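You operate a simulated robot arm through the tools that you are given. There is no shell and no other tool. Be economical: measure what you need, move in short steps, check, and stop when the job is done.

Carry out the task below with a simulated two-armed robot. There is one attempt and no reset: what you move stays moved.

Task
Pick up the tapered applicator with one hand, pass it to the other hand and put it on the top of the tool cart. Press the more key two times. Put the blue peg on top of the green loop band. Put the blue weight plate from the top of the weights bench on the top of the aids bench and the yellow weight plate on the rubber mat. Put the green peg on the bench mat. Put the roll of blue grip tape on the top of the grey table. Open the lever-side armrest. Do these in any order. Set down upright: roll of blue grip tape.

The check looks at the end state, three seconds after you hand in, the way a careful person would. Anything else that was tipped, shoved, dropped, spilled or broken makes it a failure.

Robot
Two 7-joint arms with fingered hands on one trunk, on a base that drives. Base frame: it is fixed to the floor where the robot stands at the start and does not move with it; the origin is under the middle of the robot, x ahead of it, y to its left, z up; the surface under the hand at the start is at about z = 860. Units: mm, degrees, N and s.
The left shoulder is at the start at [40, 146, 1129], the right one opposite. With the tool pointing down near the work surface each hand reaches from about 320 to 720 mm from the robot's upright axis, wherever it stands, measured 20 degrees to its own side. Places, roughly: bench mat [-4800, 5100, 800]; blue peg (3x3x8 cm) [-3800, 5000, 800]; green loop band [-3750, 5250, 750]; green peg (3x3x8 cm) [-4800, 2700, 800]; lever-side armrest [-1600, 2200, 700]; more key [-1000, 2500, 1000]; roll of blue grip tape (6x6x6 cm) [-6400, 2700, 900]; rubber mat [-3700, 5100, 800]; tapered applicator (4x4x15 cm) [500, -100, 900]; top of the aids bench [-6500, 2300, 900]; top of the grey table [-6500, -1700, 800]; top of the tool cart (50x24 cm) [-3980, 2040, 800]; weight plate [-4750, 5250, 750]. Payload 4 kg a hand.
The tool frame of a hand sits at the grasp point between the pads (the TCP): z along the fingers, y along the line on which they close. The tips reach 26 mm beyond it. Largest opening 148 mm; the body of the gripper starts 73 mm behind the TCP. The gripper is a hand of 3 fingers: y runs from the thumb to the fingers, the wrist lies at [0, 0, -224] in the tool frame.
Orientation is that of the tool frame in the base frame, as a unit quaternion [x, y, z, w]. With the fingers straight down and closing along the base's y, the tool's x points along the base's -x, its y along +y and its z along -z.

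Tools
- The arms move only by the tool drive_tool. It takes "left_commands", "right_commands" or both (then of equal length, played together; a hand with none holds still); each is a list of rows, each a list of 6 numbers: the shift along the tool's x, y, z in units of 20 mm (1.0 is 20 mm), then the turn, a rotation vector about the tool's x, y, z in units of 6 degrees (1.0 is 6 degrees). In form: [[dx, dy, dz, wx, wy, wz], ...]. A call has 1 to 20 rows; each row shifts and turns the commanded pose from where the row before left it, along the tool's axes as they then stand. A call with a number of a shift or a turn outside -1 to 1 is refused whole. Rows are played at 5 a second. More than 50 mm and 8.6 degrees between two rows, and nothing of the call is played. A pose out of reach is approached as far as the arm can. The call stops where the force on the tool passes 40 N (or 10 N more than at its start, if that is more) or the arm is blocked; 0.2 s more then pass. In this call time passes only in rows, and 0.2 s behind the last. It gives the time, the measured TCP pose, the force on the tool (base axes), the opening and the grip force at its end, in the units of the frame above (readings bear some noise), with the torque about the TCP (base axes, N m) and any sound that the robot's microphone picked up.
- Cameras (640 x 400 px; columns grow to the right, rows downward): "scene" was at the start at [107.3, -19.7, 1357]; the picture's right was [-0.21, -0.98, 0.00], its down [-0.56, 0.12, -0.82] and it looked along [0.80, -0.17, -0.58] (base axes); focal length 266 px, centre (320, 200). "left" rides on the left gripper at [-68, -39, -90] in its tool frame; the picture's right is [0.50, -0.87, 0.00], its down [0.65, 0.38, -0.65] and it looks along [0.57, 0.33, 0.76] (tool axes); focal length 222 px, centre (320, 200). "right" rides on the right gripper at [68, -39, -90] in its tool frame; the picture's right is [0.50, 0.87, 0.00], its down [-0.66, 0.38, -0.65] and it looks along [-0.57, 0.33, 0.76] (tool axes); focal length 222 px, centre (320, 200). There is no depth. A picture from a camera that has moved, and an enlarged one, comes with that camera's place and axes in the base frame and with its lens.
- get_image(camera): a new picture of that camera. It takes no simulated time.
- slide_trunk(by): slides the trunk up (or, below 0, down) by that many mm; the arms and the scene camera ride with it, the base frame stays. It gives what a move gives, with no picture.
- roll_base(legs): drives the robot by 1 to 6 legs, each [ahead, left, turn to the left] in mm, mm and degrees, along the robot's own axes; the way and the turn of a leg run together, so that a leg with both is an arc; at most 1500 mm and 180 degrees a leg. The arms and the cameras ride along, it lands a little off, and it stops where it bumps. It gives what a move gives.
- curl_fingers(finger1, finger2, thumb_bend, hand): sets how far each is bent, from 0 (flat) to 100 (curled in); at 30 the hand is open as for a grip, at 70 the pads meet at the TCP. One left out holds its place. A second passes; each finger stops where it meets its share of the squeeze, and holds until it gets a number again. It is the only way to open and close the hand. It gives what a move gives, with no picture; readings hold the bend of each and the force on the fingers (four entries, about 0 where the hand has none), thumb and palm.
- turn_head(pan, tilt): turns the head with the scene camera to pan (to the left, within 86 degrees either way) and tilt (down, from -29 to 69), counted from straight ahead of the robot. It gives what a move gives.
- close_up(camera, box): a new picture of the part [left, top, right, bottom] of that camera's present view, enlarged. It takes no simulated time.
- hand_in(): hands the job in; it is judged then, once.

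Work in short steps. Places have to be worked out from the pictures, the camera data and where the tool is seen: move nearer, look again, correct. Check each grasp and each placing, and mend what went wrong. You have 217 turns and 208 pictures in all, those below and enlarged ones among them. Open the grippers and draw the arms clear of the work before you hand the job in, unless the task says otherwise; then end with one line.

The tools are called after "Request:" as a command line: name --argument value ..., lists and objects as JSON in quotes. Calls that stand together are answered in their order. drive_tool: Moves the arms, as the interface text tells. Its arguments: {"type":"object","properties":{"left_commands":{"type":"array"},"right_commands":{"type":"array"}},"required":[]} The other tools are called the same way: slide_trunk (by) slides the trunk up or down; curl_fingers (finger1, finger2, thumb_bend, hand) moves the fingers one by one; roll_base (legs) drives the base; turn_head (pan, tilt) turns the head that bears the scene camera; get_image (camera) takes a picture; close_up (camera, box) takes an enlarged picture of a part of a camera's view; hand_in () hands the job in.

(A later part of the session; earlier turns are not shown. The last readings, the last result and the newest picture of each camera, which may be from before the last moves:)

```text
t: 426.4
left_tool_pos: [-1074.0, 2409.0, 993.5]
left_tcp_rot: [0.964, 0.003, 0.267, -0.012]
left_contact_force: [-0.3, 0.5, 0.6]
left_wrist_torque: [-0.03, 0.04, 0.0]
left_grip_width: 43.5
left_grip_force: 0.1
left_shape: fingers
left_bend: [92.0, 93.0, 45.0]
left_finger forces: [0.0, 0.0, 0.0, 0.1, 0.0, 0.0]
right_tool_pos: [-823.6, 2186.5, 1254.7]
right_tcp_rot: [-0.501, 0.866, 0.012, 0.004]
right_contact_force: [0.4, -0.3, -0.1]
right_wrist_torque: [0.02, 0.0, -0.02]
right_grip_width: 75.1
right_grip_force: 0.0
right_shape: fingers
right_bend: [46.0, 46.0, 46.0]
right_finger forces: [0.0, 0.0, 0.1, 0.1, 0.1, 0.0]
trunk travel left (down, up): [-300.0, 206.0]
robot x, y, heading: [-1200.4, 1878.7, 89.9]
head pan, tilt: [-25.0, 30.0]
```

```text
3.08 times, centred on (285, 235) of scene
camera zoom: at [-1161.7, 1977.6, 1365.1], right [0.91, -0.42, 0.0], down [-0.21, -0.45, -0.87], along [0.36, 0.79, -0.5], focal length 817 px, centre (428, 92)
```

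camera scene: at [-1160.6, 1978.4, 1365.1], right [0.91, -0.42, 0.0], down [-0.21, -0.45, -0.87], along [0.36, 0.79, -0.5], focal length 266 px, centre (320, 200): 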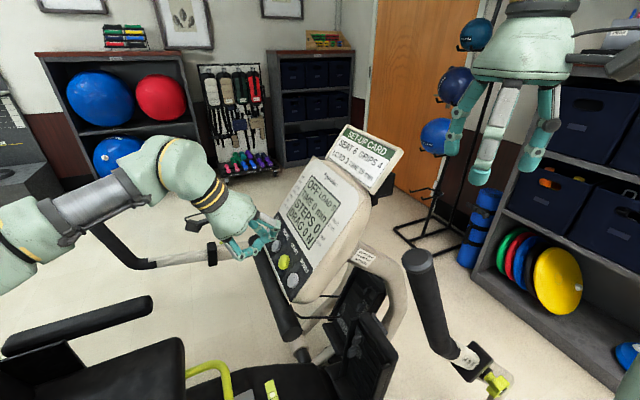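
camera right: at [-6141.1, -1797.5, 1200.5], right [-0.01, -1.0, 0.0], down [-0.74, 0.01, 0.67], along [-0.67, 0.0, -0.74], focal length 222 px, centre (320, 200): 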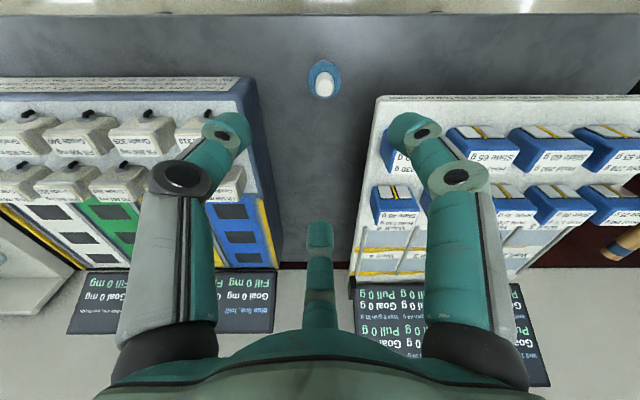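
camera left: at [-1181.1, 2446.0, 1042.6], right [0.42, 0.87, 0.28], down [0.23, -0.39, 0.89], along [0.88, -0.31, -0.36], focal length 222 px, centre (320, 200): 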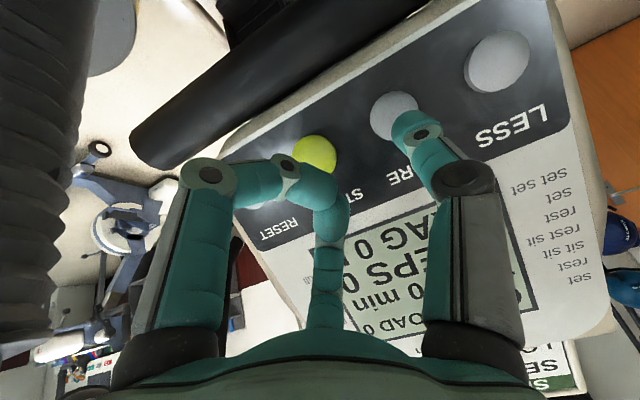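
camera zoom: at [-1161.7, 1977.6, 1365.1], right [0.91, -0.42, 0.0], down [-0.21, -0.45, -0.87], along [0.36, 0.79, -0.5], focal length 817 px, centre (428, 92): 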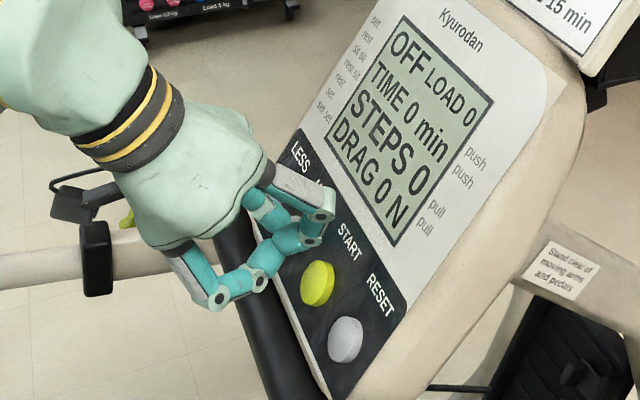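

The display hasn't changed (the machine is off), but the click registered. I press a second time the same way.

Request:
drive_tool --left_commands '[[0, 0, 0.3, 0, 0, 0], [0, 0, 0.1, 0, 0, 0], [0, 0, 0.1, 0, 0, 0], [0, 0, 0.1, 0, 0, 0]]'

Request:
close_up --camera "scene" --box '[220, 170, 350, 300]'

```text
t: 427.4
left_tool_pos: [-1068.1, 2409.4, 983.9]
left_tcp_rot: [0.963, 0.003, 0.268, -0.013]
left_contact_force: [-2.1, 0.0, 4.5]
left_wrist_torque: [0.27, -0.01, 0.11]
left_grip_width: 44.3
left_grip_force: 2.4
left_shape: fingers
left_bend: [92.0, 93.0, 45.0]
left_finger forces: [0.0, 0.0, 0.0, 0.0, 4.7, 0.1]
right_tool_pos: [-823.2, 2186.6, 1256.2]
right_tcp_rot: [-0.5, 0.866, 0.012, 0.005]
right_contact_force: [-0.8, 0.5, 0.1]
right_wrist_torque: [0.0, 0.01, 0.01]
right_grip_width: 74.8
right_grip_force: 0.1
right_shape: fingers
right_bend: [46.0, 46.0, 46.0]
right_finger forces: [0.0, 0.0, 0.0, 0.0, 0.0, 0.0]
trunk travel left (down, up): [-300.0, 206.0]
robot x, y, heading: [-1202.0, 1877.6, 90.1]
head pan, tilt: [-25.0, 30.0]
heard: click
```

```text
3.08 times, centred on (285, 235) of scene
camera zoom: at [-1162.4, 1977.1, 1365.3], right [0.91, -0.42, 0.0], down [-0.21, -0.45, -0.87], along [0.36, 0.79, -0.5], focal length 817 px, centre (428, 92)
```

zoom: 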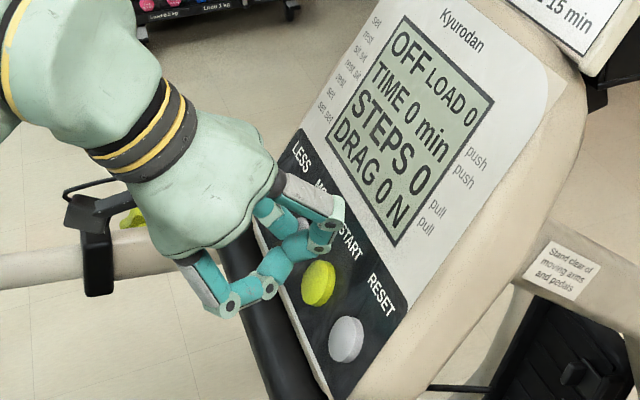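

Two clicks heard, i.e. two presses. I retreat along the same path and check the console.

Request:
drive_tool --left_commands '[[0, 0, -0.9, 0, 0, 0], [0, 0, -0.9, 0, 0, 0], [-0.63, 0.705, -0.967, 0, 0, 0], [-0.63, 0.705, -0.967, 0, 0, 0], [-0.63, 0.705, -0.967, 0, 0, 0], [-0.63, 0.705, -0.967, 0, 0, 0], [-0.63, 0.705, -0.967, 0, 0, 0], [-0.63, 0.705, -0.967, 0, 0, 0], [-0.63, 0.705, -0.967, 0, 0, 0], [-0.63, 0.705, -0.967, 0, 0, 0], [-0.63, 0.705, -0.967, 0, 0, 0], [-0.63, 0.705, -0.967, 0, 0, 0], [-0.63, 0.705, -0.967, 0, 0, 0], [-0.63, 0.705, -0.967, 0, 0, 0], [-0.63, 0.705, -0.967, 0, 0, 0], [-0.63, 0.705, -0.967, 0, 0, 0], [-0.63, 0.705, -0.967, 0, 0, 0]]'

Request:
close_up --camera "scene" --box '[220, 170, 350, 300]'

```text
t: 431.1
left_tool_pos: [-1395.7, 2188.4, 1161.5]
left_tcp_rot: [0.963, 0.004, 0.269, -0.013]
left_contact_force: [0.2, -0.2, 0.1]
left_wrist_torque: [0.0, 0.01, -0.01]
left_grip_width: 44.2
left_grip_force: 0.0
left_shape: fingers
left_bend: [93.0, 94.0, 45.0]
left_finger forces: [0.0, 0.0, 0.1, 0.0, 0.0, 0.1]
right_tool_pos: [-824.3, 2185.6, 1255.1]
right_tcp_rot: [-0.5, 0.866, 0.013, 0.004]
right_contact_force: [0.0, 0.1, -0.9]
right_wrist_torque: [0.0, -0.01, -0.03]
right_grip_width: 75.0
right_grip_force: 0.1
right_shape: fingers
right_bend: [46.0, 46.0, 46.0]
right_finger forces: [0.0, 0.0, 0.1, 0.0, 0.0, 0.0]
trunk travel left (down, up): [-300.0, 206.0]
robot x, y, heading: [-1200.1, 1875.3, 90.1]
head pan, tilt: [-25.0, 30.0]
```

```text
3.08 times, centred on (285, 235) of scene
camera zoom: at [-1162.5, 1977.0, 1365.2], right [0.91, -0.42, 0.0], down [-0.21, -0.45, -0.87], along [0.36, 0.79, -0.5], focal length 817 px, centre (428, 92)
```

zoom: 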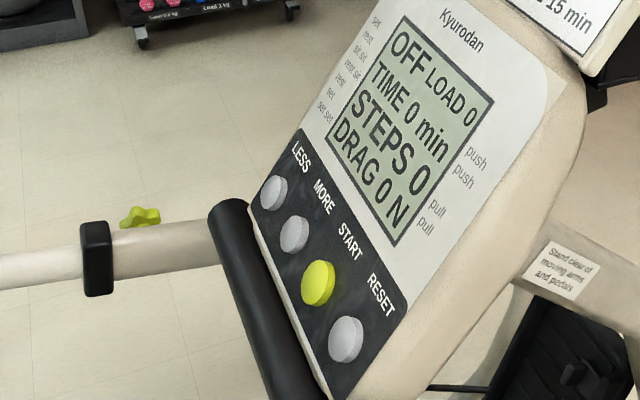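

Console done. Now the armrest: pivot about (-1698, 2120, 695), tip about (-1408, 2124, 710), hinged to flip up. I'll lift it from below with the left hand pointing forward. First I back off, shift left, lower the trunk 150 mm and turn the left hand forward.

Request:
roll_base --legs '[[-320, 0, 0], [0, 280, 0]]'

Request:
drive_tool --left_commands '[[0, 0, 0, 0, -1, 0], [0, 0, 0, 0, -1, 0], [0, 0, 0, 0, -1, 0], [0, 0, 0, 0, -1, 0], [0, 0, 0, 0, -1, 0]]'

Request:
curl_fingers --hand "left" --finger1 62 --finger2 62 --thumb_bend 62

Request:
slide_trunk --by -150

Request:
drive_tool --left_commands '[[0, 0, 0, 1, 0, 0], [0, 0, 0, 1, 0, 0], [0, 0, 0, 1, 0, 0], [0, 0, 0, 1, 0, 0], [0, 0, 0, 1, 0, 0], [0, 0, 0, 1, 0, 0], [0, 0, 0, 1, 0, 0], [0, 0, 0, 1, 0, 0], [0, 0, 0, 1, 0, 0], [0, 0, 0, 1, 0, 0], [0, 0, 0, 1, 0, 0], [0, 0, 0, 1, 0, 0], [0, 0, 0, 1, 0, 0], [0, 0, 0, 1, 0, 0], [0, 0, 0, 1, 0, 0]]'

Request:
turn_head --pan 5 --tilt 40

Request:
get_image --camera "scene"

```text
t: 434.7
left_tool_pos: [-1671.1, 1867.2, 1160.7]
left_tcp_rot: [0.964, 0.005, 0.267, -0.013]
left_contact_force: [-0.3, 0.2, -0.2]
left_wrist_torque: [0.03, 0.04, -0.05]
left_grip_width: 44.5
left_grip_force: 0.1
left_shape: fingers
left_bend: [93.0, 94.0, 45.0]
left_finger forces: [0.0, 0.1, 0.0, 0.0, 0.0, 0.1]
right_tool_pos: [-1102.2, 1867.9, 1256.1]
right_tcp_rot: [-0.502, 0.865, 0.013, 0.003]
right_contact_force: [1.2, 0.6, -0.5]
right_wrist_torque: [-0.02, 0.04, -0.01]
right_grip_width: 74.9
right_grip_force: 0.0
right_shape: fingers
right_bend: [46.0, 46.0, 46.0]
right_finger forces: [0.1, 0.0, 0.1, 0.0, 0.1, 0.0]
trunk travel left (down, up): [-300.0, 206.0]
robot x, y, heading: [-1481.6, 1558.2, 90.3]
head pan, tilt: [-25.0, 30.0]
```

```text
t: 435.9
left_tool_pos: [-1672.2, 1867.8, 1160.9]
left_tcp_rot: [1.0, 0.01, 0.008, -0.011]
left_contact_force: [1.0, -0.5, 0.4]
left_wrist_torque: [0.0, 0.01, -0.01]
left_grip_width: 45.0
left_grip_force: 0.1
left_shape: fingers
left_bend: [94.0, 95.0, 45.0]
left_finger forces: [0.1, 0.0, 0.0, 0.0, 0.1, 0.0]
right_tool_pos: [-1101.2, 1866.8, 1254.7]
right_tcp_rot: [-0.502, 0.865, 0.013, 0.003]
right_contact_force: [0.3, 1.2, 0.7]
right_wrist_torque: [0.01, 0.02, 0.0]
right_grip_width: 75.0
right_grip_force: 0.0
right_shape: fingers
right_bend: [46.0, 46.0, 46.0]
right_finger forces: [0.0, 0.0, 0.0, 0.0, 0.0, 0.0]
trunk travel left (down, up): [-300.0, 206.0]
robot x, y, heading: [-1480.3, 1557.4, 90.5]
head pan, tilt: [-25.0, 30.0]
```

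```text
t: 436.9
left_tool_pos: [-1673.3, 1868.9, 1160.1]
left_tcp_rot: [1.0, 0.008, 0.009, -0.012]
left_contact_force: [0.3, -0.5, -0.1]
left_wrist_torque: [-0.01, 0.0, 0.02]
left_grip_width: 22.9
left_grip_force: 0.0
left_shape: fingers
left_bend: [62.0, 62.0, 62.0]
left_finger forces: [0.1, 0.1, 0.0, 0.0, 0.0, 0.0]
right_tool_pos: [-1101.8, 1867.4, 1255.3]
right_tcp_rot: [-0.502, 0.865, 0.012, 0.004]
right_contact_force: [-0.3, 0.7, 0.2]
right_wrist_torque: [-0.02, 0.01, 0.05]
right_grip_width: 74.8
right_grip_force: 0.0
right_shape: fingers
right_bend: [46.0, 46.0, 46.0]
right_finger forces: [0.0, 0.0, 0.1, 0.1, 0.0, 0.0]
trunk travel left (down, up): [-300.0, 206.0]
robot x, y, heading: [-1482.0, 1555.2, 90.4]
head pan, tilt: [-25.0, 30.0]
```

```text
t: 438.7
left_tool_pos: [-1673.5, 1867.7, 1012.8]
left_tcp_rot: [1.0, 0.008, 0.009, -0.012]
left_contact_force: [-0.1, -0.2, -0.4]
left_wrist_torque: [0.04, 0.0, -0.02]
left_grip_width: 23.0
left_grip_force: 0.1
left_shape: fingers
left_bend: [62.0, 62.0, 62.0]
left_finger forces: [0.1, 0.1, 0.1, 0.1, 0.1, 0.0]
right_tool_pos: [-1101.4, 1867.4, 1105.9]
right_tcp_rot: [-0.501, 0.865, 0.012, 0.004]
right_contact_force: [0.5, 0.4, 0.3]
right_wrist_torque: [0.02, 0.02, -0.03]
right_grip_width: 74.7
right_grip_force: 0.0
right_shape: fingers
right_bend: [46.0, 46.0, 46.0]
right_finger forces: [0.0, 0.0, 0.2, 0.0, 0.1, 0.1]
trunk travel left (down, up): [-150.0, 356.0]
robot x, y, heading: [-1475.9, 1553.7, 90.3]
head pan, tilt: [-25.0, 30.0]
```

```text
t: 441.9
left_tool_pos: [-1641.7, 1980.0, 1191.8]
left_tcp_rot: [-0.698, -0.012, -0.001, 0.716]
left_contact_force: [-0.5, 1.4, 0.8]
left_wrist_torque: [0.01, 0.0, 0.02]
left_grip_width: 23.1
left_grip_force: 0.1
left_shape: fingers
left_bend: [62.0, 62.0, 62.0]
left_finger forces: [0.0, 0.1, 0.0, 0.0, 0.1, 0.0]
left hand out of reach, approached as far as the arm can: row 6, 7, 8, 9, 10, 11, 12, 13, 14, 15
right_tool_pos: [-1100.8, 1865.2, 1105.0]
right_tcp_rot: [-0.502, 0.865, 0.013, 0.003]
right_contact_force: [0.1, -0.3, 0.5]
right_wrist_torque: [-0.01, 0.04, 0.02]
right_grip_width: 74.9
right_grip_force: 0.0
right_shape: fingers
right_bend: [46.0, 46.0, 46.0]
right_finger forces: [0.1, 0.0, 0.0, 0.0, 0.0, 0.0]
trunk travel left (down, up): [-150.0, 356.0]
robot x, y, heading: [-1480.6, 1555.4, 90.3]
head pan, tilt: [-25.0, 30.0]
```

```text
t: 442.8
left_tool_pos: [-1642.6, 1981.9, 1191.3]
left_tcp_rot: [-0.7, -0.013, 0.0, 0.714]
left_contact_force: [1.2, -0.3, -0.3]
left_wrist_torque: [0.01, 0.01, -0.03]
left_grip_width: 23.0
left_grip_force: 0.0
left_shape: fingers
left_bend: [62.0, 62.0, 62.0]
left_finger forces: [0.0, 0.0, 0.1, 0.1, 0.1, 0.0]
right_tool_pos: [-1102.1, 1866.9, 1105.5]
right_tcp_rot: [-0.502, 0.865, 0.012, 0.004]
right_contact_force: [1.2, -1.0, 0.1]
right_wrist_torque: [-0.03, -0.01, -0.01]
right_grip_width: 74.8
right_grip_force: 0.1
right_shape: fingers
right_bend: [46.0, 46.0, 46.0]
right_finger forces: [0.0, 0.0, 0.0, 0.0, 0.0, 0.0]
trunk travel left (down, up): [-150.0, 356.0]
robot x, y, heading: [-1476.7, 1556.8, 90.1]
head pan, tilt: [5.0, 40.0]
```

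```text
49 pictures are left
camera scene: at [-1485.5, 1659.5, 1200.4], right [1.0, 0.09, 0.0], down [0.06, -0.64, -0.77], along [-0.07, 0.76, -0.64], focal length 266 px, centre (320, 200)
```

scene: 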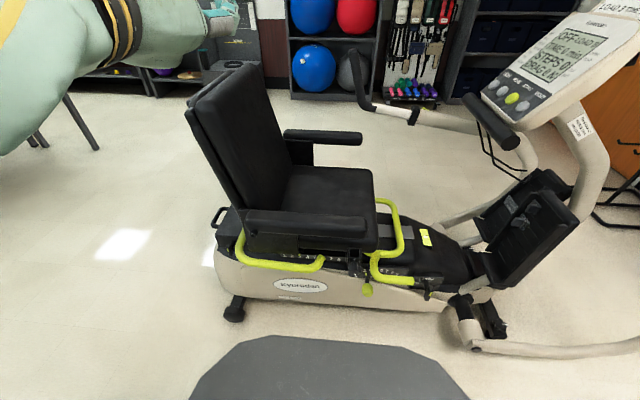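

The forward orientation was reached but the wrist was too near my body. I roll back 130 mm and command the hand outward to about (-1440, 1986, 640), to insert later by rolling forward.

Request:
roll_base --legs '[[-130, 0, 0]]'

Request:
drive_tool --left_commands '[[0.583, 0.93, 0.62, 0, 0, 0], [0.583, 0.93, 0.62, 0, 0, 0], [0.583, 0.93, 0.62, 0, 0, 0], [0.583, 0.93, 0.62, 0, 0, 0], [0.583, 0.93, 0.62, 0, 0, 0], [0.583, 0.93, 0.62, 0, 0, 0], [0.583, 0.93, 0.62, 0, 0, 0], [0.583, 0.93, 0.62, 0, 0, 0], [0.583, 0.93, 0.62, 0, 0, 0], [0.583, 0.93, 0.62, 0, 0, 0], [0.583, 0.93, 0.62, 0, 0, 0], [0.583, 0.93, 0.62, 0, 0, 0]]'

Request:
get_image --camera "scene"

```text
t: 444.1
left_tool_pos: [-1642.7, 1852.0, 1192.0]
left_tcp_rot: [-0.7, -0.012, 0.0, 0.715]
left_contact_force: [-0.3, 0.1, 0.8]
left_wrist_torque: [0.0, 0.03, 0.02]
left_grip_width: 23.4
left_grip_force: 0.1
left_shape: fingers
left_bend: [62.0, 62.0, 62.0]
left_finger forces: [0.0, 0.0, 0.1, 0.0, 0.0, 0.0]
right_tool_pos: [-1102.1, 1738.5, 1106.8]
right_tcp_rot: [-0.502, 0.865, 0.012, 0.004]
right_contact_force: [-1.3, -0.1, -0.6]
right_wrist_torque: [0.04, 0.01, 0.03]
right_grip_width: 74.9
right_grip_force: 0.0
right_shape: fingers
right_bend: [46.0, 46.0, 46.0]
right_finger forces: [0.0, 0.0, 0.1, 0.0, 0.0, 0.0]
trunk travel left (down, up): [-150.0, 356.0]
robot x, y, heading: [-1476.1, 1423.9, 90.1]
head pan, tilt: [5.0, 40.0]
```

```text
t: 446.7
left_tool_pos: [-1617.3, 1880.5, 1155.5]
left_tcp_rot: [-0.701, -0.012, 0.0, 0.713]
left_contact_force: [-0.2, -0.3, 0.3]
left_wrist_torque: [0.0, 0.0, 0.02]
left_grip_width: 22.7
left_grip_force: 0.0
left_shape: fingers
left_bend: [62.0, 62.0, 62.0]
left_finger forces: [0.0, 0.1, 0.0, 0.0, 0.0, 0.1]
left hand out of reach, approached as far as the arm can: row 3, 4, 5, 6, 7, 8, 9, 10, 11, 12
right_tool_pos: [-1101.4, 1737.8, 1105.9]
right_tcp_rot: [-0.501, 0.865, 0.012, 0.004]
right_contact_force: [-0.6, 0.2, -0.3]
right_wrist_torque: [0.0, -0.01, 0.03]
right_grip_width: 74.8
right_grip_force: 0.1
right_shape: fingers
right_bend: [46.0, 46.0, 46.0]
right_finger forces: [0.0, 0.1, 0.1, 0.0, 0.0, 0.0]
trunk travel left (down, up): [-150.0, 356.0]
robot x, y, heading: [-1480.7, 1425.4, 90.5]
head pan, tilt: [5.0, 40.0]
```

```text
48 pictures are left
camera scene: at [-1485.0, 1529.9, 1200.4], right [1.0, 0.09, 0.0], down [0.06, -0.64, -0.77], along [-0.07, 0.76, -0.64], focal length 266 px, centre (320, 200)
```

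scene: 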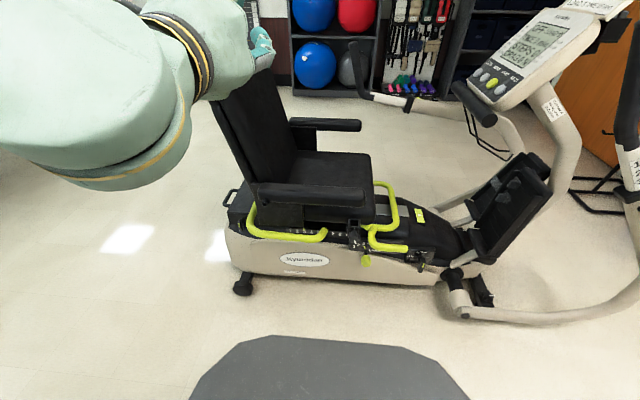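

Pointing straight forward that low isn't reachable. I tilt the hand back to about 48° from vertical, so that the thumb passes above and the two fingers below the armrest.

Request:
drive_tool --left_commands '[[0, 0, 0, -1, 0, 0], [0, 0, 0, -1, 0, 0], [0, 0, 0, -1, 0, 0], [0, 0, 0, -1, 0, 0], [0, 0, 0, -1, 0, 0], [0, 0, 0, -1, 0, 0], [0, 0, 0, -1, 0, 0]]'

Request:
get_image --camera "scene"

```text
t: 448.3
left_tool_pos: [-1617.8, 1880.3, 1156.2]
left_tcp_rot: [0.91, 0.012, 0.004, -0.414]
left_contact_force: [-0.7, 0.2, -0.1]
left_wrist_torque: [-0.01, 0.01, 0.02]
left_grip_width: 23.1
left_grip_force: 0.1
left_shape: fingers
left_bend: [62.0, 62.0, 62.0]
left_finger forces: [0.0, 0.0, 0.0, 0.1, 0.1, 0.1]
right_tool_pos: [-1101.4, 1738.6, 1105.3]
right_tcp_rot: [-0.502, 0.865, 0.011, 0.003]
right_contact_force: [0.2, 0.2, 0.2]
right_wrist_torque: [0.01, 0.01, -0.02]
right_grip_width: 74.9
right_grip_force: 0.1
right_shape: fingers
right_bend: [46.0, 46.0, 46.0]
right_finger forces: [0.0, 0.0, 0.0, 0.1, 0.0, 0.0]
trunk travel left (down, up): [-150.0, 356.0]
robot x, y, heading: [-1476.4, 1427.0, 90.3]
head pan, tilt: [5.0, 40.0]
```

```text
47 pictures are left
camera scene: at [-1484.9, 1530.2, 1200.4], right [1.0, 0.09, 0.0], down [0.06, -0.64, -0.77], along [-0.07, 0.76, -0.64], focal length 266 px, centre (320, 200)
```

scene: 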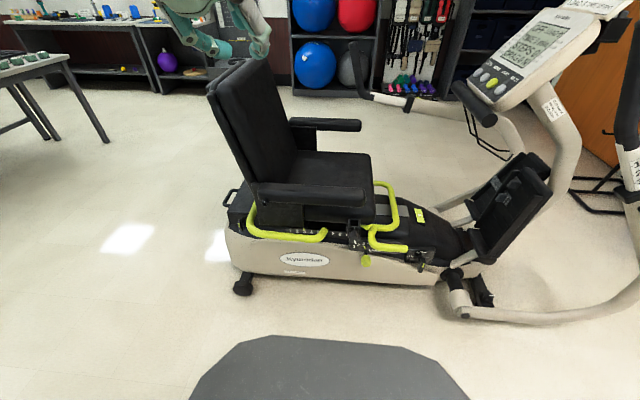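

The commanded pose tracks the reached one. The hand now points 49° forward-down. I bring it low, to about (-1440, 1985, 612), in front of the armrest.

Request:
drive_tool --left_commands '[[0.386, 0.784, 0.99, 0, 0, 0], [0.386, 0.784, 0.99, 0, 0, 0], [0.386, 0.784, 0.99, 0, 0, 0], [0.386, 0.784, 0.99, 0, 0, 0], [0.386, 0.784, 0.99, 0, 0, 0], [0.386, 0.784, 0.99, 0, 0, 0], [0.386, 0.784, 0.99, 0, 0, 0], [0.386, 0.784, 0.99, 0, 0, 0], [0.386, 0.784, 0.99, 0, 0, 0], [0.386, 0.784, 0.99, 0, 0, 0], [0.386, 0.784, 0.99, 0, 0, 0], [0.386, 0.784, 0.99, 0, 0, 0], [0.386, 0.784, 0.99, 0, 0, 0], [0.386, 0.784, 0.99, 0, 0, 0], [0.386, 0.784, 0.99, 0, 0, 0], [0.386, 0.784, 0.99, 0, 0, 0], [0.386, 0.784, 0.99, 0, 0, 0], [0.386, 0.784, 0.99, 0, 0, 0], [0.386, 0.784, 0.99, 0, 0, 0], [0.386, 0.784, 0.99, 0, 0, 0]]'

Request:
get_image --camera "scene"

```text
t: 452.5
left_tool_pos: [-1454.5, 1976.6, 663.4]
left_tcp_rot: [0.909, 0.011, 0.004, -0.416]
left_contact_force: [0.6, 0.1, 0.9]
left_wrist_torque: [0.01, -0.01, -0.01]
left_grip_width: 23.0
left_grip_force: 0.0
left_shape: fingers
left_bend: [62.0, 62.0, 62.0]
left_finger forces: [0.0, 0.1, 0.1, 0.1, 0.1, 0.0]
right_tool_pos: [-1101.7, 1738.0, 1105.7]
right_tcp_rot: [-0.501, 0.865, 0.012, 0.004]
right_contact_force: [-0.6, -0.2, 1.0]
right_wrist_torque: [-0.01, -0.02, 0.01]
right_grip_width: 74.8
right_grip_force: 0.1
right_shape: fingers
right_bend: [46.0, 46.0, 46.0]
right_finger forces: [0.1, 0.0, 0.0, 0.1, 0.0, 0.0]
trunk travel left (down, up): [-150.0, 356.0]
robot x, y, heading: [-1477.2, 1427.0, 90.4]
head pan, tilt: [5.0, 40.0]
```

```text
46 pictures are left
camera scene: at [-1484.6, 1530.3, 1200.4], right [1.0, 0.09, 0.0], down [0.06, -0.64, -0.77], along [-0.07, 0.76, -0.64], focal length 266 px, centre (320, 200)
```

scene: 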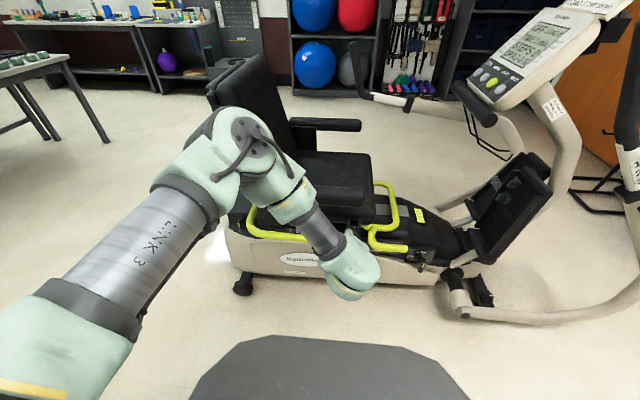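

The left elbow would come too near the backrest. I retract the left arm and use the right arm instead, whose elbow stays on the open side.

Request:
drive_tool --left_commands '[[-0.386, -0.784, -0.99, 0, 0, 0], [-0.386, -0.784, -0.99, 0, 0, 0], [-0.386, -0.784, -0.99, 0, 0, 0], [-0.386, -0.784, -0.99, 0, 0, 0], [-0.386, -0.784, -0.99, 0, 0, 0], [-0.386, -0.784, -0.99, 0, 0, 0], [-0.386, -0.784, -0.99, 0, 0, 0], [-0.386, -0.784, -0.99, 0, 0, 0], [-0.386, -0.784, -0.99, 0, 0, 0], [-0.386, -0.784, -0.99, 0, 0, 0], [-0.386, -0.784, -0.99, 0, 0, 0], [-0.386, -0.784, -0.99, 0, 0, 0], [-0.386, -0.784, -0.99, 0, 0, 0], [-0.386, -0.784, -0.99, 0, 0, 0], [-0.386, -0.784, -0.99, 0, 0, 0], [-0.386, -0.784, -0.99, 0, 0, 0], [-0.386, -0.784, -0.99, 0, 0, 0], [-0.386, -0.784, -0.99, 0, 0, 0], [-0.386, -0.784, -0.99, 0, 0, 0], [-0.386, -0.784, -0.99, 0, 0, 0]]'

Request:
drive_tool --left_commands '[[0, 0, 0, -1, 0, 0], [0, 0, 0, -1, 0, 0], [0, 0, 0, -1, 0, 0], [0, 0, 0, -1, 0, 0], [0, 0, 0, -1, 0, 0], [0, 0, 0, -1, 0, 0], [0, 0, 0, -1, 0, 0], [0, 0, 0, -1, 0, 0], [0, 0.8, 0, 0, 0, 0], [0, 0.8, 0, 0, 0, 0], [0, 0.8, 0, 0, 0, 0], [0, 0.8, 0, 0, 0, 0], [0, 0.8, 0, 0, 0, 0]]' --right_commands '[[0, 0, 0, 0, 0, -1], [0, 0, 0, 0, 0, -1], [0, 0, 0, 0, 0, -1], [0, 0, 0, 0, 0, -1], [0, 0, 0, 0, 0, -1], [-1, 0, 0, 0, 0, 0], [-1, 0, 0, 0, 0, 0], [-1, 0, 0, 0, 0, 0], [-1, 0, 0, 0, 0, 0], [-1, 0, 0, 0, 0, 0], [-1, 0, 0, 0, 0, 0], [-1, 0, 0, 0, 0, 0], [-1, 0, 0, 0, 0, 0]]'

Request:
roll_base --legs '[[0, 80, 0]]'

Request:
drive_tool --right_commands '[[0, 0, 0, 0, -1, 0], [0, 0, 0, 0, -1, 0], [0, 0, 0, 0, -1, 0], [0, 0, 0, 0, -1, 0], [0, 0, 0, 0, -1, 0], [0, 0, 0, 0, -1, 0], [0, 0, 0, 0, -1, 0], [0, 0, 0, 0, -1, 0]]'

Request:
curl_fingers --hand "right" --finger1 62 --finger2 62 --thumb_bend 62

Request:
get_image --camera "scene"

```text
t: 456.7
left_tool_pos: [-1618.7, 1879.3, 1156.0]
left_tcp_rot: [0.909, 0.01, 0.005, -0.416]
left_contact_force: [0.4, -0.1, 0.3]
left_wrist_torque: [-0.01, -0.01, 0.0]
left_grip_width: 23.3
left_grip_force: 0.0
left_shape: fingers
left_bend: [62.0, 62.0, 62.0]
left_finger forces: [0.0, 0.1, 0.1, 0.1, 0.0, 0.1]
right_tool_pos: [-1101.7, 1737.4, 1105.5]
right_tcp_rot: [-0.502, 0.865, 0.013, 0.004]
right_contact_force: [-0.1, 0.1, 0.3]
right_wrist_torque: [-0.03, 0.01, -0.01]
right_grip_width: 75.1
right_grip_force: 0.0
right_shape: fingers
right_bend: [46.0, 46.0, 46.0]
right_finger forces: [0.1, 0.1, 0.1, 0.0, 0.0, 0.0]
trunk travel left (down, up): [-150.0, 356.0]
robot x, y, heading: [-1475.1, 1426.7, 90.4]
head pan, tilt: [5.0, 40.0]
```

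```text
t: 459.5
left_tool_pos: [-1616.2, 1799.2, 1155.1]
left_tcp_rot: [1.0, 0.009, 0.009, -0.01]
left_contact_force: [-0.3, 0.4, -1.3]
left_wrist_torque: [0.0, 0.02, 0.04]
left_grip_width: 23.0
left_grip_force: 0.0
left_shape: fingers
left_bend: [62.0, 62.0, 62.0]
left_finger forces: [0.0, 0.1, 0.0, 0.0, 0.1, 0.0]
right_tool_pos: [-1101.1, 1899.3, 1109.0]
right_tcp_rot: [0.708, -0.706, -0.011, -0.006]
right_contact_force: [0.0, 0.2, 0.1]
right_wrist_torque: [-0.01, 0.0, 0.03]
right_grip_width: 74.7
right_grip_force: 0.0
right_shape: fingers
right_bend: [46.0, 46.0, 46.0]
right_finger forces: [0.0, 0.0, 0.0, 0.0, 0.1, 0.0]
trunk travel left (down, up): [-150.0, 356.0]
robot x, y, heading: [-1475.9, 1423.1, 90.6]
head pan, tilt: [5.0, 40.0]
```

```text
t: 460.6
left_tool_pos: [-1697.2, 1800.1, 1154.6]
left_tcp_rot: [1.0, 0.009, 0.009, -0.009]
left_contact_force: [0.0, 0.9, -0.5]
left_wrist_torque: [0.0, -0.02, 0.02]
left_grip_width: 22.9
left_grip_force: 0.0
left_shape: fingers
left_bend: [62.0, 62.0, 62.0]
left_finger forces: [0.0, 0.0, 0.0, 0.0, 0.1, 0.1]
right_tool_pos: [-1182.5, 1897.1, 1109.0]
right_tcp_rot: [0.708, -0.706, -0.01, -0.006]
right_contact_force: [-0.5, -0.1, 0.4]
right_wrist_torque: [-0.01, -0.01, -0.05]
right_grip_width: 74.9
right_grip_force: 0.1
right_shape: fingers
right_bend: [46.0, 46.0, 46.0]
right_finger forces: [0.0, 0.0, 0.1, 0.1, 0.0, 0.0]
trunk travel left (down, up): [-150.0, 356.0]
robot x, y, heading: [-1557.3, 1425.7, 90.5]
head pan, tilt: [5.0, 40.0]
```

```text
t: 462.4
left_tool_pos: [-1695.0, 1799.0, 1154.5]
left_tcp_rot: [1.0, 0.008, 0.009, -0.01]
left_contact_force: [0.3, -0.3, -1.1]
left_wrist_torque: [0.01, 0.0, -0.05]
left_grip_width: 23.0
left_grip_force: 0.0
left_shape: fingers
left_bend: [62.0, 62.0, 62.0]
left_finger forces: [0.0, 0.0, 0.1, 0.0, 0.0, 0.0]
right_tool_pos: [-1182.1, 1897.8, 1109.6]
right_tcp_rot: [-0.642, 0.643, 0.298, 0.294]
right_contact_force: [0.3, 0.0, -0.4]
right_wrist_torque: [0.05, 0.0, -0.01]
right_grip_width: 75.0
right_grip_force: 0.1
right_shape: fingers
right_bend: [46.0, 46.0, 46.0]
right_finger forces: [0.1, 0.1, 0.0, 0.0, 0.0, 0.1]
trunk travel left (down, up): [-150.0, 356.0]
robot x, y, heading: [-1556.5, 1422.4, 90.5]
head pan, tilt: [5.0, 40.0]
```

```text
t: 463.4
left_tool_pos: [-1695.4, 1799.2, 1155.1]
left_tcp_rot: [1.0, 0.008, 0.009, -0.009]
left_contact_force: [-0.4, -0.8, 0.1]
left_wrist_torque: [0.0, -0.02, -0.02]
left_grip_width: 23.2
left_grip_force: 0.1
left_shape: fingers
left_bend: [62.0, 62.0, 62.0]
left_finger forces: [0.0, 0.0, 0.0, 0.1, 0.0, 0.0]
right_tool_pos: [-1181.2, 1897.9, 1110.3]
right_tcp_rot: [0.642, -0.642, -0.298, -0.294]
right_contact_force: [0.1, -1.0, 0.5]
right_wrist_torque: [0.01, -0.01, -0.04]
right_grip_width: 23.6
right_grip_force: 0.1
right_shape: fingers
right_bend: [62.0, 62.0, 62.0]
right_finger forces: [0.0, 0.0, 0.1, 0.1, 0.1, 0.0]
trunk travel left (down, up): [-150.0, 356.0]
robot x, y, heading: [-1557.0, 1425.6, 90.6]
head pan, tilt: [5.0, 40.0]
```

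```text
45 pictures are left
camera scene: at [-1565.1, 1529.6, 1200.4], right [1.0, 0.09, 0.0], down [0.06, -0.64, -0.77], along [-0.07, 0.76, -0.64], focal length 266 px, centre (320, 200)
```

scene: 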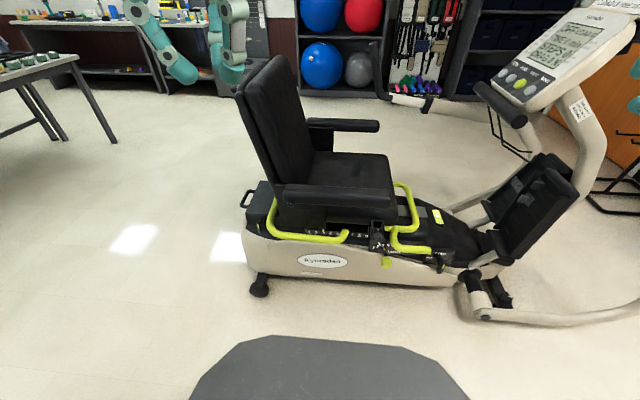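

The right hand points 49° forward-down. I lower it to about (-1440, 1985, 612).

Request:
drive_tool --right_commands '[[0.805, 0.648, 0.973, 0, 0, 0], [0.805, 0.648, 0.973, 0, 0, 0], [0.805, 0.648, 0.973, 0, 0, 0], [0.805, 0.648, 0.973, 0, 0, 0], [0.805, 0.648, 0.973, 0, 0, 0], [0.805, 0.648, 0.973, 0, 0, 0], [0.805, 0.648, 0.973, 0, 0, 0], [0.805, 0.648, 0.973, 0, 0, 0], [0.805, 0.648, 0.973, 0, 0, 0], [0.805, 0.648, 0.973, 0, 0, 0], [0.805, 0.648, 0.973, 0, 0, 0], [0.805, 0.648, 0.973, 0, 0, 0], [0.805, 0.648, 0.973, 0, 0, 0], [0.805, 0.648, 0.973, 0, 0, 0], [0.805, 0.648, 0.973, 0, 0, 0], [0.805, 0.648, 0.973, 0, 0, 0], [0.805, 0.648, 0.973, 0, 0, 0], [0.805, 0.648, 0.973, 0, 0, 0], [0.805, 0.648, 0.973, 0, 0, 0], [0.805, 0.648, 0.973, 0, 0, 0]]'

Request:
get_image --camera "scene"

Request:
get_image --camera "right"

```text
t: 467.6
left_tool_pos: [-1696.0, 1800.4, 1154.5]
left_tcp_rot: [1.0, 0.008, 0.009, -0.01]
left_contact_force: [-0.2, 0.4, 0.2]
left_wrist_torque: [-0.03, 0.03, 0.01]
left_grip_width: 22.9
left_grip_force: 0.0
left_shape: fingers
left_bend: [62.0, 62.0, 62.0]
left_finger forces: [0.1, 0.1, 0.0, 0.0, 0.0, 0.0]
right_tool_pos: [-1438.4, 2077.3, 731.7]
right_tcp_rot: [-0.644, 0.644, 0.294, 0.291]
right_contact_force: [0.1, 0.1, 0.6]
right_wrist_torque: [-0.03, -0.03, 0.02]
right_grip_width: 23.1
right_grip_force: 0.0
right_shape: fingers
right_bend: [62.0, 62.0, 62.0]
right_finger forces: [0.0, 0.0, 0.0, 0.0, 0.1, 0.0]
right hand out of reach, approached as far as the arm can: row 12, 13, 14, 15, 16, 17, 18, 19, 20
trunk travel left (down, up): [-150.0, 356.0]
robot x, y, heading: [-1557.0, 1423.9, 90.3]
head pan, tilt: [5.0, 40.0]
```

```text
44 pictures are left
camera scene: at [-1565.6, 1530.2, 1200.3], right [1.0, 0.09, 0.0], down [0.06, -0.64, -0.77], along [-0.07, 0.76, -0.64], focal length 266 px, centre (320, 200)
```

scene: 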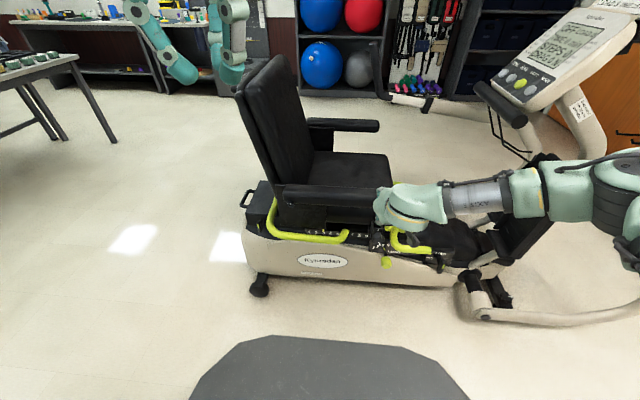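

```text
43 pictures are left
camera right: at [-1398.4, 1965.4, 739.7], right [-0.87, -0.33, -0.37], down [-0.37, -0.06, 0.93], along [-0.33, 0.94, -0.07], focal length 222 px, centre (320, 200)
```

right: 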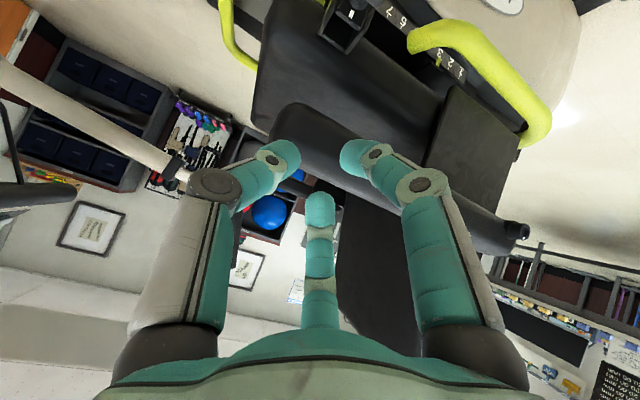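

The right arm can't get low enough either. New plan: grip the armrest tip from above with the left hand (thumb on the far side), lift it through an arc, then finish the opening with a push. I first bring the right hand back up and inward.

Request:
drive_tool --right_commands '[[-0.805, -0.648, -0.973, 0, 0, 0], [-0.805, -0.648, -0.973, 0, 0, 0], [-0.805, -0.648, -0.973, 0, 0, 0], [-0.805, -0.648, -0.973, 0, 0, 0], [-0.805, -0.648, -0.973, 0, 0, 0], [-0.805, -0.648, -0.973, 0, 0, 0], [-0.805, -0.648, -0.973, 0, 0, 0], [-0.805, -0.648, -0.973, 0, 0, 0], [-0.805, -0.648, -0.973, 0, 0, 0], [-0.805, -0.648, -0.973, 0, 0, 0], [0.81, 0, -0.95, 0, 1, 0], [0, 0, 0, 0, 1, 0], [0, 0, 0, 0, 1, 0], [0, 0, 0, 0, 1, 0], [0, 0, 0, 0, 1, 0], [0, 0, 0, 0, 1, 0], [0, 0, 0, 0, 1, 0], [0, 0, 0, 0, 1, 0]]'

Request:
drive_tool --right_commands '[[1, -0.5, -0.5, 0, 0, 0], [1, -0.5, -0.5, 0, 0, 0], [1, -0.5, -0.5, 0, 0, 0], [1, -0.5, -0.5, 0, 0, 0], [1, -0.5, -0.5, 0, 0, 0], [1, -0.5, -0.5, 0, 0, 0], [1, -0.5, -0.5, 0, 0, 0]]'

```text
t: 471.4
left_tool_pos: [-1697.8, 1800.8, 1154.7]
left_tcp_rot: [1.0, 0.009, 0.009, -0.01]
left_contact_force: [-0.8, 0.1, -0.7]
left_wrist_torque: [-0.01, 0.0, -0.02]
left_grip_width: 23.0
left_grip_force: 0.0
left_shape: fingers
left_bend: [62.0, 62.0, 62.0]
left_finger forces: [0.0, 0.0, 0.1, 0.0, 0.1, 0.0]
right_tool_pos: [-1305.6, 2009.6, 979.3]
right_tcp_rot: [0.708, -0.706, -0.01, -0.006]
right_contact_force: [0.0, 0.0, 0.0]
right_wrist_torque: [0.03, -0.02, -0.03]
right_grip_width: 23.3
right_grip_force: 0.0
right_shape: fingers
right_bend: [62.0, 62.0, 62.0]
right_finger forces: [0.0, 0.0, 0.0, 0.1, 0.0, 0.0]
trunk travel left (down, up): [-150.0, 356.0]
robot x, y, heading: [-1560.8, 1427.9, 90.1]
head pan, tilt: [5.0, 40.0]
```

```text
t: 473.0
left_tool_pos: [-1696.3, 1798.8, 1154.2]
left_tcp_rot: [1.0, 0.008, 0.009, -0.01]
left_contact_force: [-0.6, -0.5, -0.2]
left_wrist_torque: [0.01, 0.0, 0.01]
left_grip_width: 23.2
left_grip_force: 0.1
left_shape: fingers
left_bend: [62.0, 62.0, 62.0]
left_finger forces: [0.0, 0.0, 0.1, 0.1, 0.0, 0.1]
right_tool_pos: [-1234.3, 1866.2, 1046.3]
right_tcp_rot: [0.708, -0.706, -0.012, -0.007]
right_contact_force: [0.5, -0.3, -0.1]
right_wrist_torque: [0.0, -0.02, 0.0]
right_grip_width: 23.1
right_grip_force: 0.0
right_shape: fingers
right_bend: [62.0, 62.0, 62.0]
right_finger forces: [0.0, 0.0, 0.0, 0.0, 0.0, 0.0]
trunk travel left (down, up): [-150.0, 356.0]
robot x, y, heading: [-1559.2, 1425.9, 90.3]
head pan, tilt: [5.0, 40.0]
```

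I roll to about (-1450, 1627), open the left hand, and bring it above the armrest tip.

Request:
roll_base --legs '[[0, -110, 0], [200, 0, 0]]'

Request:
curl_fingers --hand "left" --finger1 34 --finger2 34 --thumb_bend 34

Request:
drive_tool --left_commands '[[0.61, -0.52, 0.9, 0, 0, 0], [0.61, -0.52, 0.9, 0, 0, 0], [0.61, -0.52, 0.9, 0, 0, 0], [0.61, -0.52, 0.9, 0, 0, 0], [0.61, -0.52, 0.9, 0, 0, 0], [0.61, -0.52, 0.9, 0, 0, 0], [0.61, -0.52, 0.9, 0, 0, 0], [0.61, -0.52, 0.9, 0, 0, 0], [0.61, -0.52, 0.9, 0, 0, 0], [0.61, -0.52, 0.9, 0, 0, 0], [0.61, -0.52, 0.9, 0, 0, 0], [0.61, -0.52, 0.9, 0, 0, 0]]' --right_commands '[[1, 0, 0, 0, 0, 0], [1, 0, 0, 0, 0, 0], [1, 0, 0, 0, 0, 0], [1, 0, 0, 0, 0, 0], [0, 0, 0, 0, 0, 0], [0, 0, 0, 0, 0, 0], [0, 0, 0, 0, 0, 0], [0, 0, 0, 0, 0, 0], [0, 0, 0, 0, 0, 0], [0, 0, 0, 0, 0, 0], [0, 0, 0, 0, 0, 0], [0, 0, 0, 0, 0, 0]]'

Request:
get_image --camera "left"

Request:
get_image --camera "scene"

```text
t: 475.4
left_tool_pos: [-1587.6, 2000.7, 1154.3]
left_tcp_rot: [1.0, 0.009, 0.009, -0.01]
left_contact_force: [0.7, 0.1, -0.8]
left_wrist_torque: [-0.06, -0.03, -0.01]
left_grip_width: 23.0
left_grip_force: 0.0
left_shape: fingers
left_bend: [62.0, 62.0, 62.0]
left_finger forces: [0.0, 0.1, 0.1, 0.0, 0.0, 0.0]
right_tool_pos: [-1125.2, 2066.6, 1046.1]
right_tcp_rot: [0.708, -0.706, -0.011, -0.006]
right_contact_force: [-0.8, 0.3, 0.9]
right_wrist_torque: [0.01, 0.0, 0.0]
right_grip_width: 23.3
right_grip_force: 0.1
right_shape: fingers
right_bend: [62.0, 62.0, 62.0]
right_finger forces: [0.0, 0.0, 0.0, 0.0, 0.0, 0.1]
trunk travel left (down, up): [-150.0, 356.0]
robot x, y, heading: [-1451.6, 1628.2, 90.4]
head pan, tilt: [5.0, 40.0]
```

```text
t: 476.4
left_tool_pos: [-1587.3, 1998.5, 1154.3]
left_tcp_rot: [1.0, 0.009, 0.008, -0.01]
left_contact_force: [-0.4, 0.1, 0.8]
left_wrist_torque: [-0.03, -0.01, 0.01]
left_grip_width: 113.9
left_grip_force: 0.2
left_shape: fingers
left_bend: [34.0, 34.0, 34.0]
left_finger forces: [0.0, 0.0, 0.0, 0.1, 0.1, 0.0]
right_tool_pos: [-1125.5, 2067.1, 1046.4]
right_tcp_rot: [0.708, -0.706, -0.011, -0.006]
right_contact_force: [-0.3, 0.2, -0.1]
right_wrist_torque: [0.0, -0.01, 0.02]
right_grip_width: 23.4
right_grip_force: 0.1
right_shape: fingers
right_bend: [62.0, 62.0, 62.0]
right_finger forces: [0.0, 0.0, 0.1, 0.1, 0.0, 0.0]
trunk travel left (down, up): [-150.0, 356.0]
robot x, y, heading: [-1449.0, 1627.1, 90.4]
head pan, tilt: [5.0, 40.0]
```

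```text
t: 478.9
left_tool_pos: [-1438.7, 2131.9, 943.1]
left_tcp_rot: [1.0, 0.009, 0.009, -0.009]
left_contact_force: [-0.9, 0.5, -0.5]
left_wrist_torque: [0.01, -0.02, 0.01]
left_grip_width: 114.1
left_grip_force: 0.1
left_shape: fingers
left_bend: [34.0, 34.0, 34.0]
left_finger forces: [0.1, 0.0, 0.0, 0.0, 0.0, 0.1]
right_tool_pos: [-1126.3, 1987.8, 1044.3]
right_tcp_rot: [0.709, -0.706, -0.011, -0.007]
right_contact_force: [0.2, 0.4, 0.3]
right_wrist_torque: [-0.01, 0.0, -0.04]
right_grip_width: 23.1
right_grip_force: 0.1
right_shape: fingers
right_bend: [62.0, 62.0, 62.0]
right_finger forces: [0.0, 0.1, 0.1, 0.0, 0.1, 0.0]
trunk travel left (down, up): [-150.0, 356.0]
robot x, y, heading: [-1446.2, 1623.0, 90.4]
head pan, tilt: [5.0, 40.0]
```

```text
42 pictures are left
camera left: at [-1509.2, 2167.2, 1032.4], right [0.48, 0.87, 0.03], down [0.65, -0.38, 0.66], along [0.59, -0.3, -0.75], focal length 222 px, centre (320, 200)
```

left: 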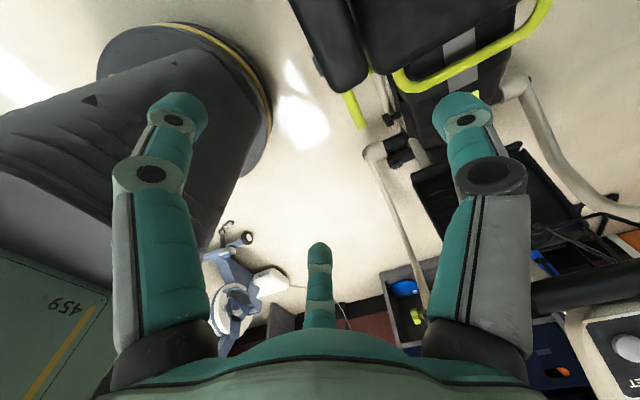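

```text
41 pictures are left
camera scene: at [-1455.9, 1729.9, 1200.3], right [1.0, 0.09, 0.0], down [0.06, -0.64, -0.77], along [-0.07, 0.76, -0.64], focal length 266 px, centre (320, 200)
```

scene: 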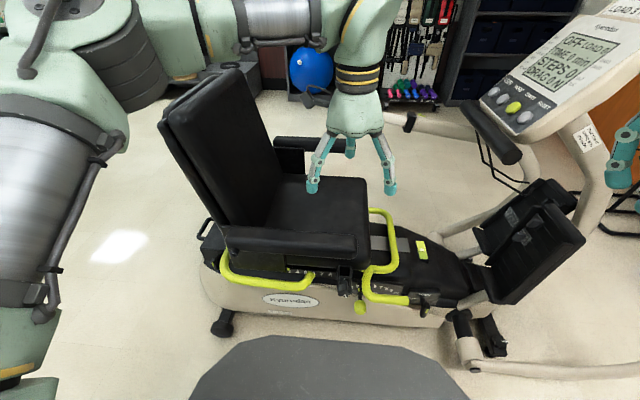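

Gripping from above risks jamming against the cushion. The right arm's forward-down pose did reach (y 2077, z 732) with its elbow at a safe place near (-1100, 1880). Lowering the trunk another 150 mm brings it just under the armrest. I retract the left hand and return to that pose.

Request:
drive_tool --left_commands '[[-0.61, 0.52, -0.9, 0, 0, 0], [-0.61, 0.52, -0.9, 0, 0, 0], [-0.61, 0.52, -0.9, 0, 0, 0], [-0.61, 0.52, -0.9, 0, 0, 0], [-0.61, 0.52, -0.9, 0, 0, 0], [-0.61, 0.52, -0.9, 0, 0, 0], [-0.61, 0.52, -0.9, 0, 0, 0], [-0.61, 0.52, -0.9, 0, 0, 0], [-0.61, 0.52, -0.9, 0, 0, 0], [-0.61, 0.52, -0.9, 0, 0, 0], [-0.61, 0.52, -0.9, 0, 0, 0], [-0.61, 0.52, -0.9, 0, 0, 0]]'

Request:
roll_base --legs '[[-200, 0, 0], [0, 110, 0]]'

Request:
drive_tool --right_commands '[[-1, 0.5, 0.5, 0, 0, 0], [-1, 0.5, 0.5, 0, 0, 0], [-1, 0.5, 0.5, 0, 0, 0], [-1, 0.5, 0.5, 0, 0, 0], [-1, 0.5, 0.5, 0, 0, 0], [-1, 0.5, 0.5, 0, 0, 0], [-1, 0.5, 0.5, 0, -1, 0], [0, 0, 0, 0, -1, 0], [0, 0, 0, 0, -1, 0], [0, 0, 0, 0, -1, 0], [0, 0, 0, 0, -1, 0], [0, 0, 0, 0, -1, 0], [0, 0, 0, 0, -1, 0], [0, 0, 0, 0, -1, 0]]'

Request:
slide_trunk --by -150

Request:
get_image --camera "scene"

```text
t: 481.6
left_tool_pos: [-1589.0, 1997.7, 1155.1]
left_tcp_rot: [1.0, 0.008, 0.009, -0.01]
left_contact_force: [-0.3, 0.2, -0.6]
left_wrist_torque: [0.0, -0.01, -0.04]
left_grip_width: 113.9
left_grip_force: 0.1
left_shape: fingers
left_bend: [34.0, 34.0, 34.0]
left_finger forces: [0.0, 0.0, 0.1, 0.0, 0.0, 0.1]
right_tool_pos: [-1126.8, 1986.7, 1044.1]
right_tcp_rot: [0.709, -0.705, -0.011, -0.007]
right_contact_force: [-0.5, 0.4, 0.1]
right_wrist_torque: [-0.01, 0.02, -0.02]
right_grip_width: 23.1
right_grip_force: 0.0
right_shape: fingers
right_bend: [62.0, 62.0, 62.0]
right_finger forces: [0.1, 0.1, 0.0, 0.0, 0.0, 0.1]
trunk travel left (down, up): [-150.0, 356.0]
robot x, y, heading: [-1448.0, 1629.5, 90.2]
head pan, tilt: [5.0, 40.0]
```

```text
t: 483.9
left_tool_pos: [-1696.2, 1799.4, 1153.6]
left_tcp_rot: [1.0, 0.01, 0.009, -0.009]
left_contact_force: [-0.4, -0.1, -0.5]
left_wrist_torque: [0.0, -0.03, -0.01]
left_grip_width: 113.8
left_grip_force: 0.1
left_shape: fingers
left_bend: [34.0, 34.0, 34.0]
left_finger forces: [0.0, 0.0, 0.0, 0.0, 0.0, 0.0]
right_tool_pos: [-1234.8, 1787.4, 1043.9]
right_tcp_rot: [0.709, -0.705, -0.011, -0.008]
right_contact_force: [0.1, 1.2, 0.3]
right_wrist_torque: [0.03, -0.02, 0.02]
right_grip_width: 23.0
right_grip_force: 0.1
right_shape: fingers
right_bend: [62.0, 62.0, 62.0]
right_finger forces: [0.1, 0.1, 0.0, 0.1, 0.1, 0.0]
trunk travel left (down, up): [-150.0, 356.0]
robot x, y, heading: [-1555.2, 1423.7, 90.5]
head pan, tilt: [5.0, 40.0]
```

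```text
t: 486.9
left_tool_pos: [-1694.7, 1797.4, 1154.2]
left_tcp_rot: [1.0, 0.01, 0.008, -0.011]
left_contact_force: [0.4, 0.8, -1.0]
left_wrist_torque: [-0.03, -0.01, 0.01]
left_grip_width: 114.1
left_grip_force: 0.1
left_shape: fingers
left_bend: [34.0, 34.0, 34.0]
left_finger forces: [0.0, 0.0, 0.1, 0.1, 0.1, 0.0]
right_tool_pos: [-1305.8, 1928.5, 978.8]
right_tcp_rot: [0.642, -0.641, -0.299, -0.294]
right_contact_force: [1.1, -0.2, 0.4]
right_wrist_torque: [0.0, -0.02, 0.0]
right_grip_width: 23.3
right_grip_force: 0.0
right_shape: fingers
right_bend: [62.0, 62.0, 62.0]
right_finger forces: [0.0, 0.0, 0.0, 0.1, 0.0, 0.0]
trunk travel left (down, up): [-150.0, 356.0]
robot x, y, heading: [-1562.2, 1423.8, 90.5]
head pan, tilt: [5.0, 40.0]
```

```text
t: 488.7
left_tool_pos: [-1697.2, 1797.4, 1004.5]
left_tcp_rot: [1.0, 0.009, 0.008, -0.009]
left_contact_force: [-0.8, -0.1, 1.5]
left_wrist_torque: [0.01, -0.01, 0.01]
left_grip_width: 114.2
left_grip_force: 0.1
left_shape: fingers
left_bend: [34.0, 34.0, 34.0]
left_finger forces: [0.0, 0.0, 0.0, 0.0, 0.0, 0.1]
right_tool_pos: [-1305.2, 1928.5, 828.8]
right_tcp_rot: [0.644, -0.641, -0.299, -0.292]
right_contact_force: [0.2, 0.0, 0.4]
right_wrist_torque: [-0.03, 0.0, 0.0]
right_grip_width: 23.5
right_grip_force: 0.1
right_shape: fingers
right_bend: [62.0, 62.0, 62.0]
right_finger forces: [0.0, 0.0, 0.0, 0.0, 0.0, 0.0]
trunk travel left (down, up): [0.0, 506.0]
robot x, y, heading: [-1556.0, 1424.3, 90.2]
head pan, tilt: [5.0, 40.0]
```

```text
40 pictures are left
camera scene: at [-1564.1, 1528.8, 1051.2], right [1.0, 0.09, 0.0], down [0.06, -0.64, -0.77], along [-0.07, 0.76, -0.64], focal length 266 px, centre (320, 200)
```

scene: 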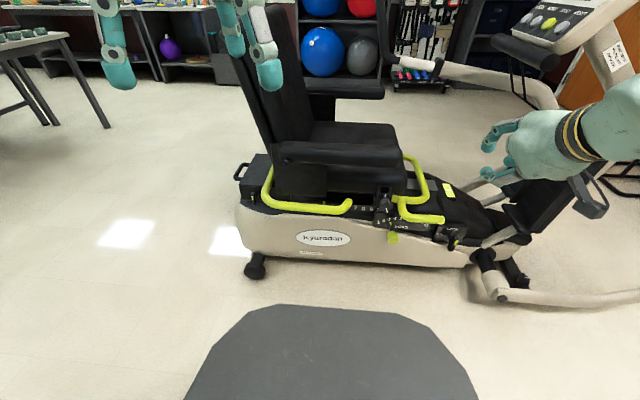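

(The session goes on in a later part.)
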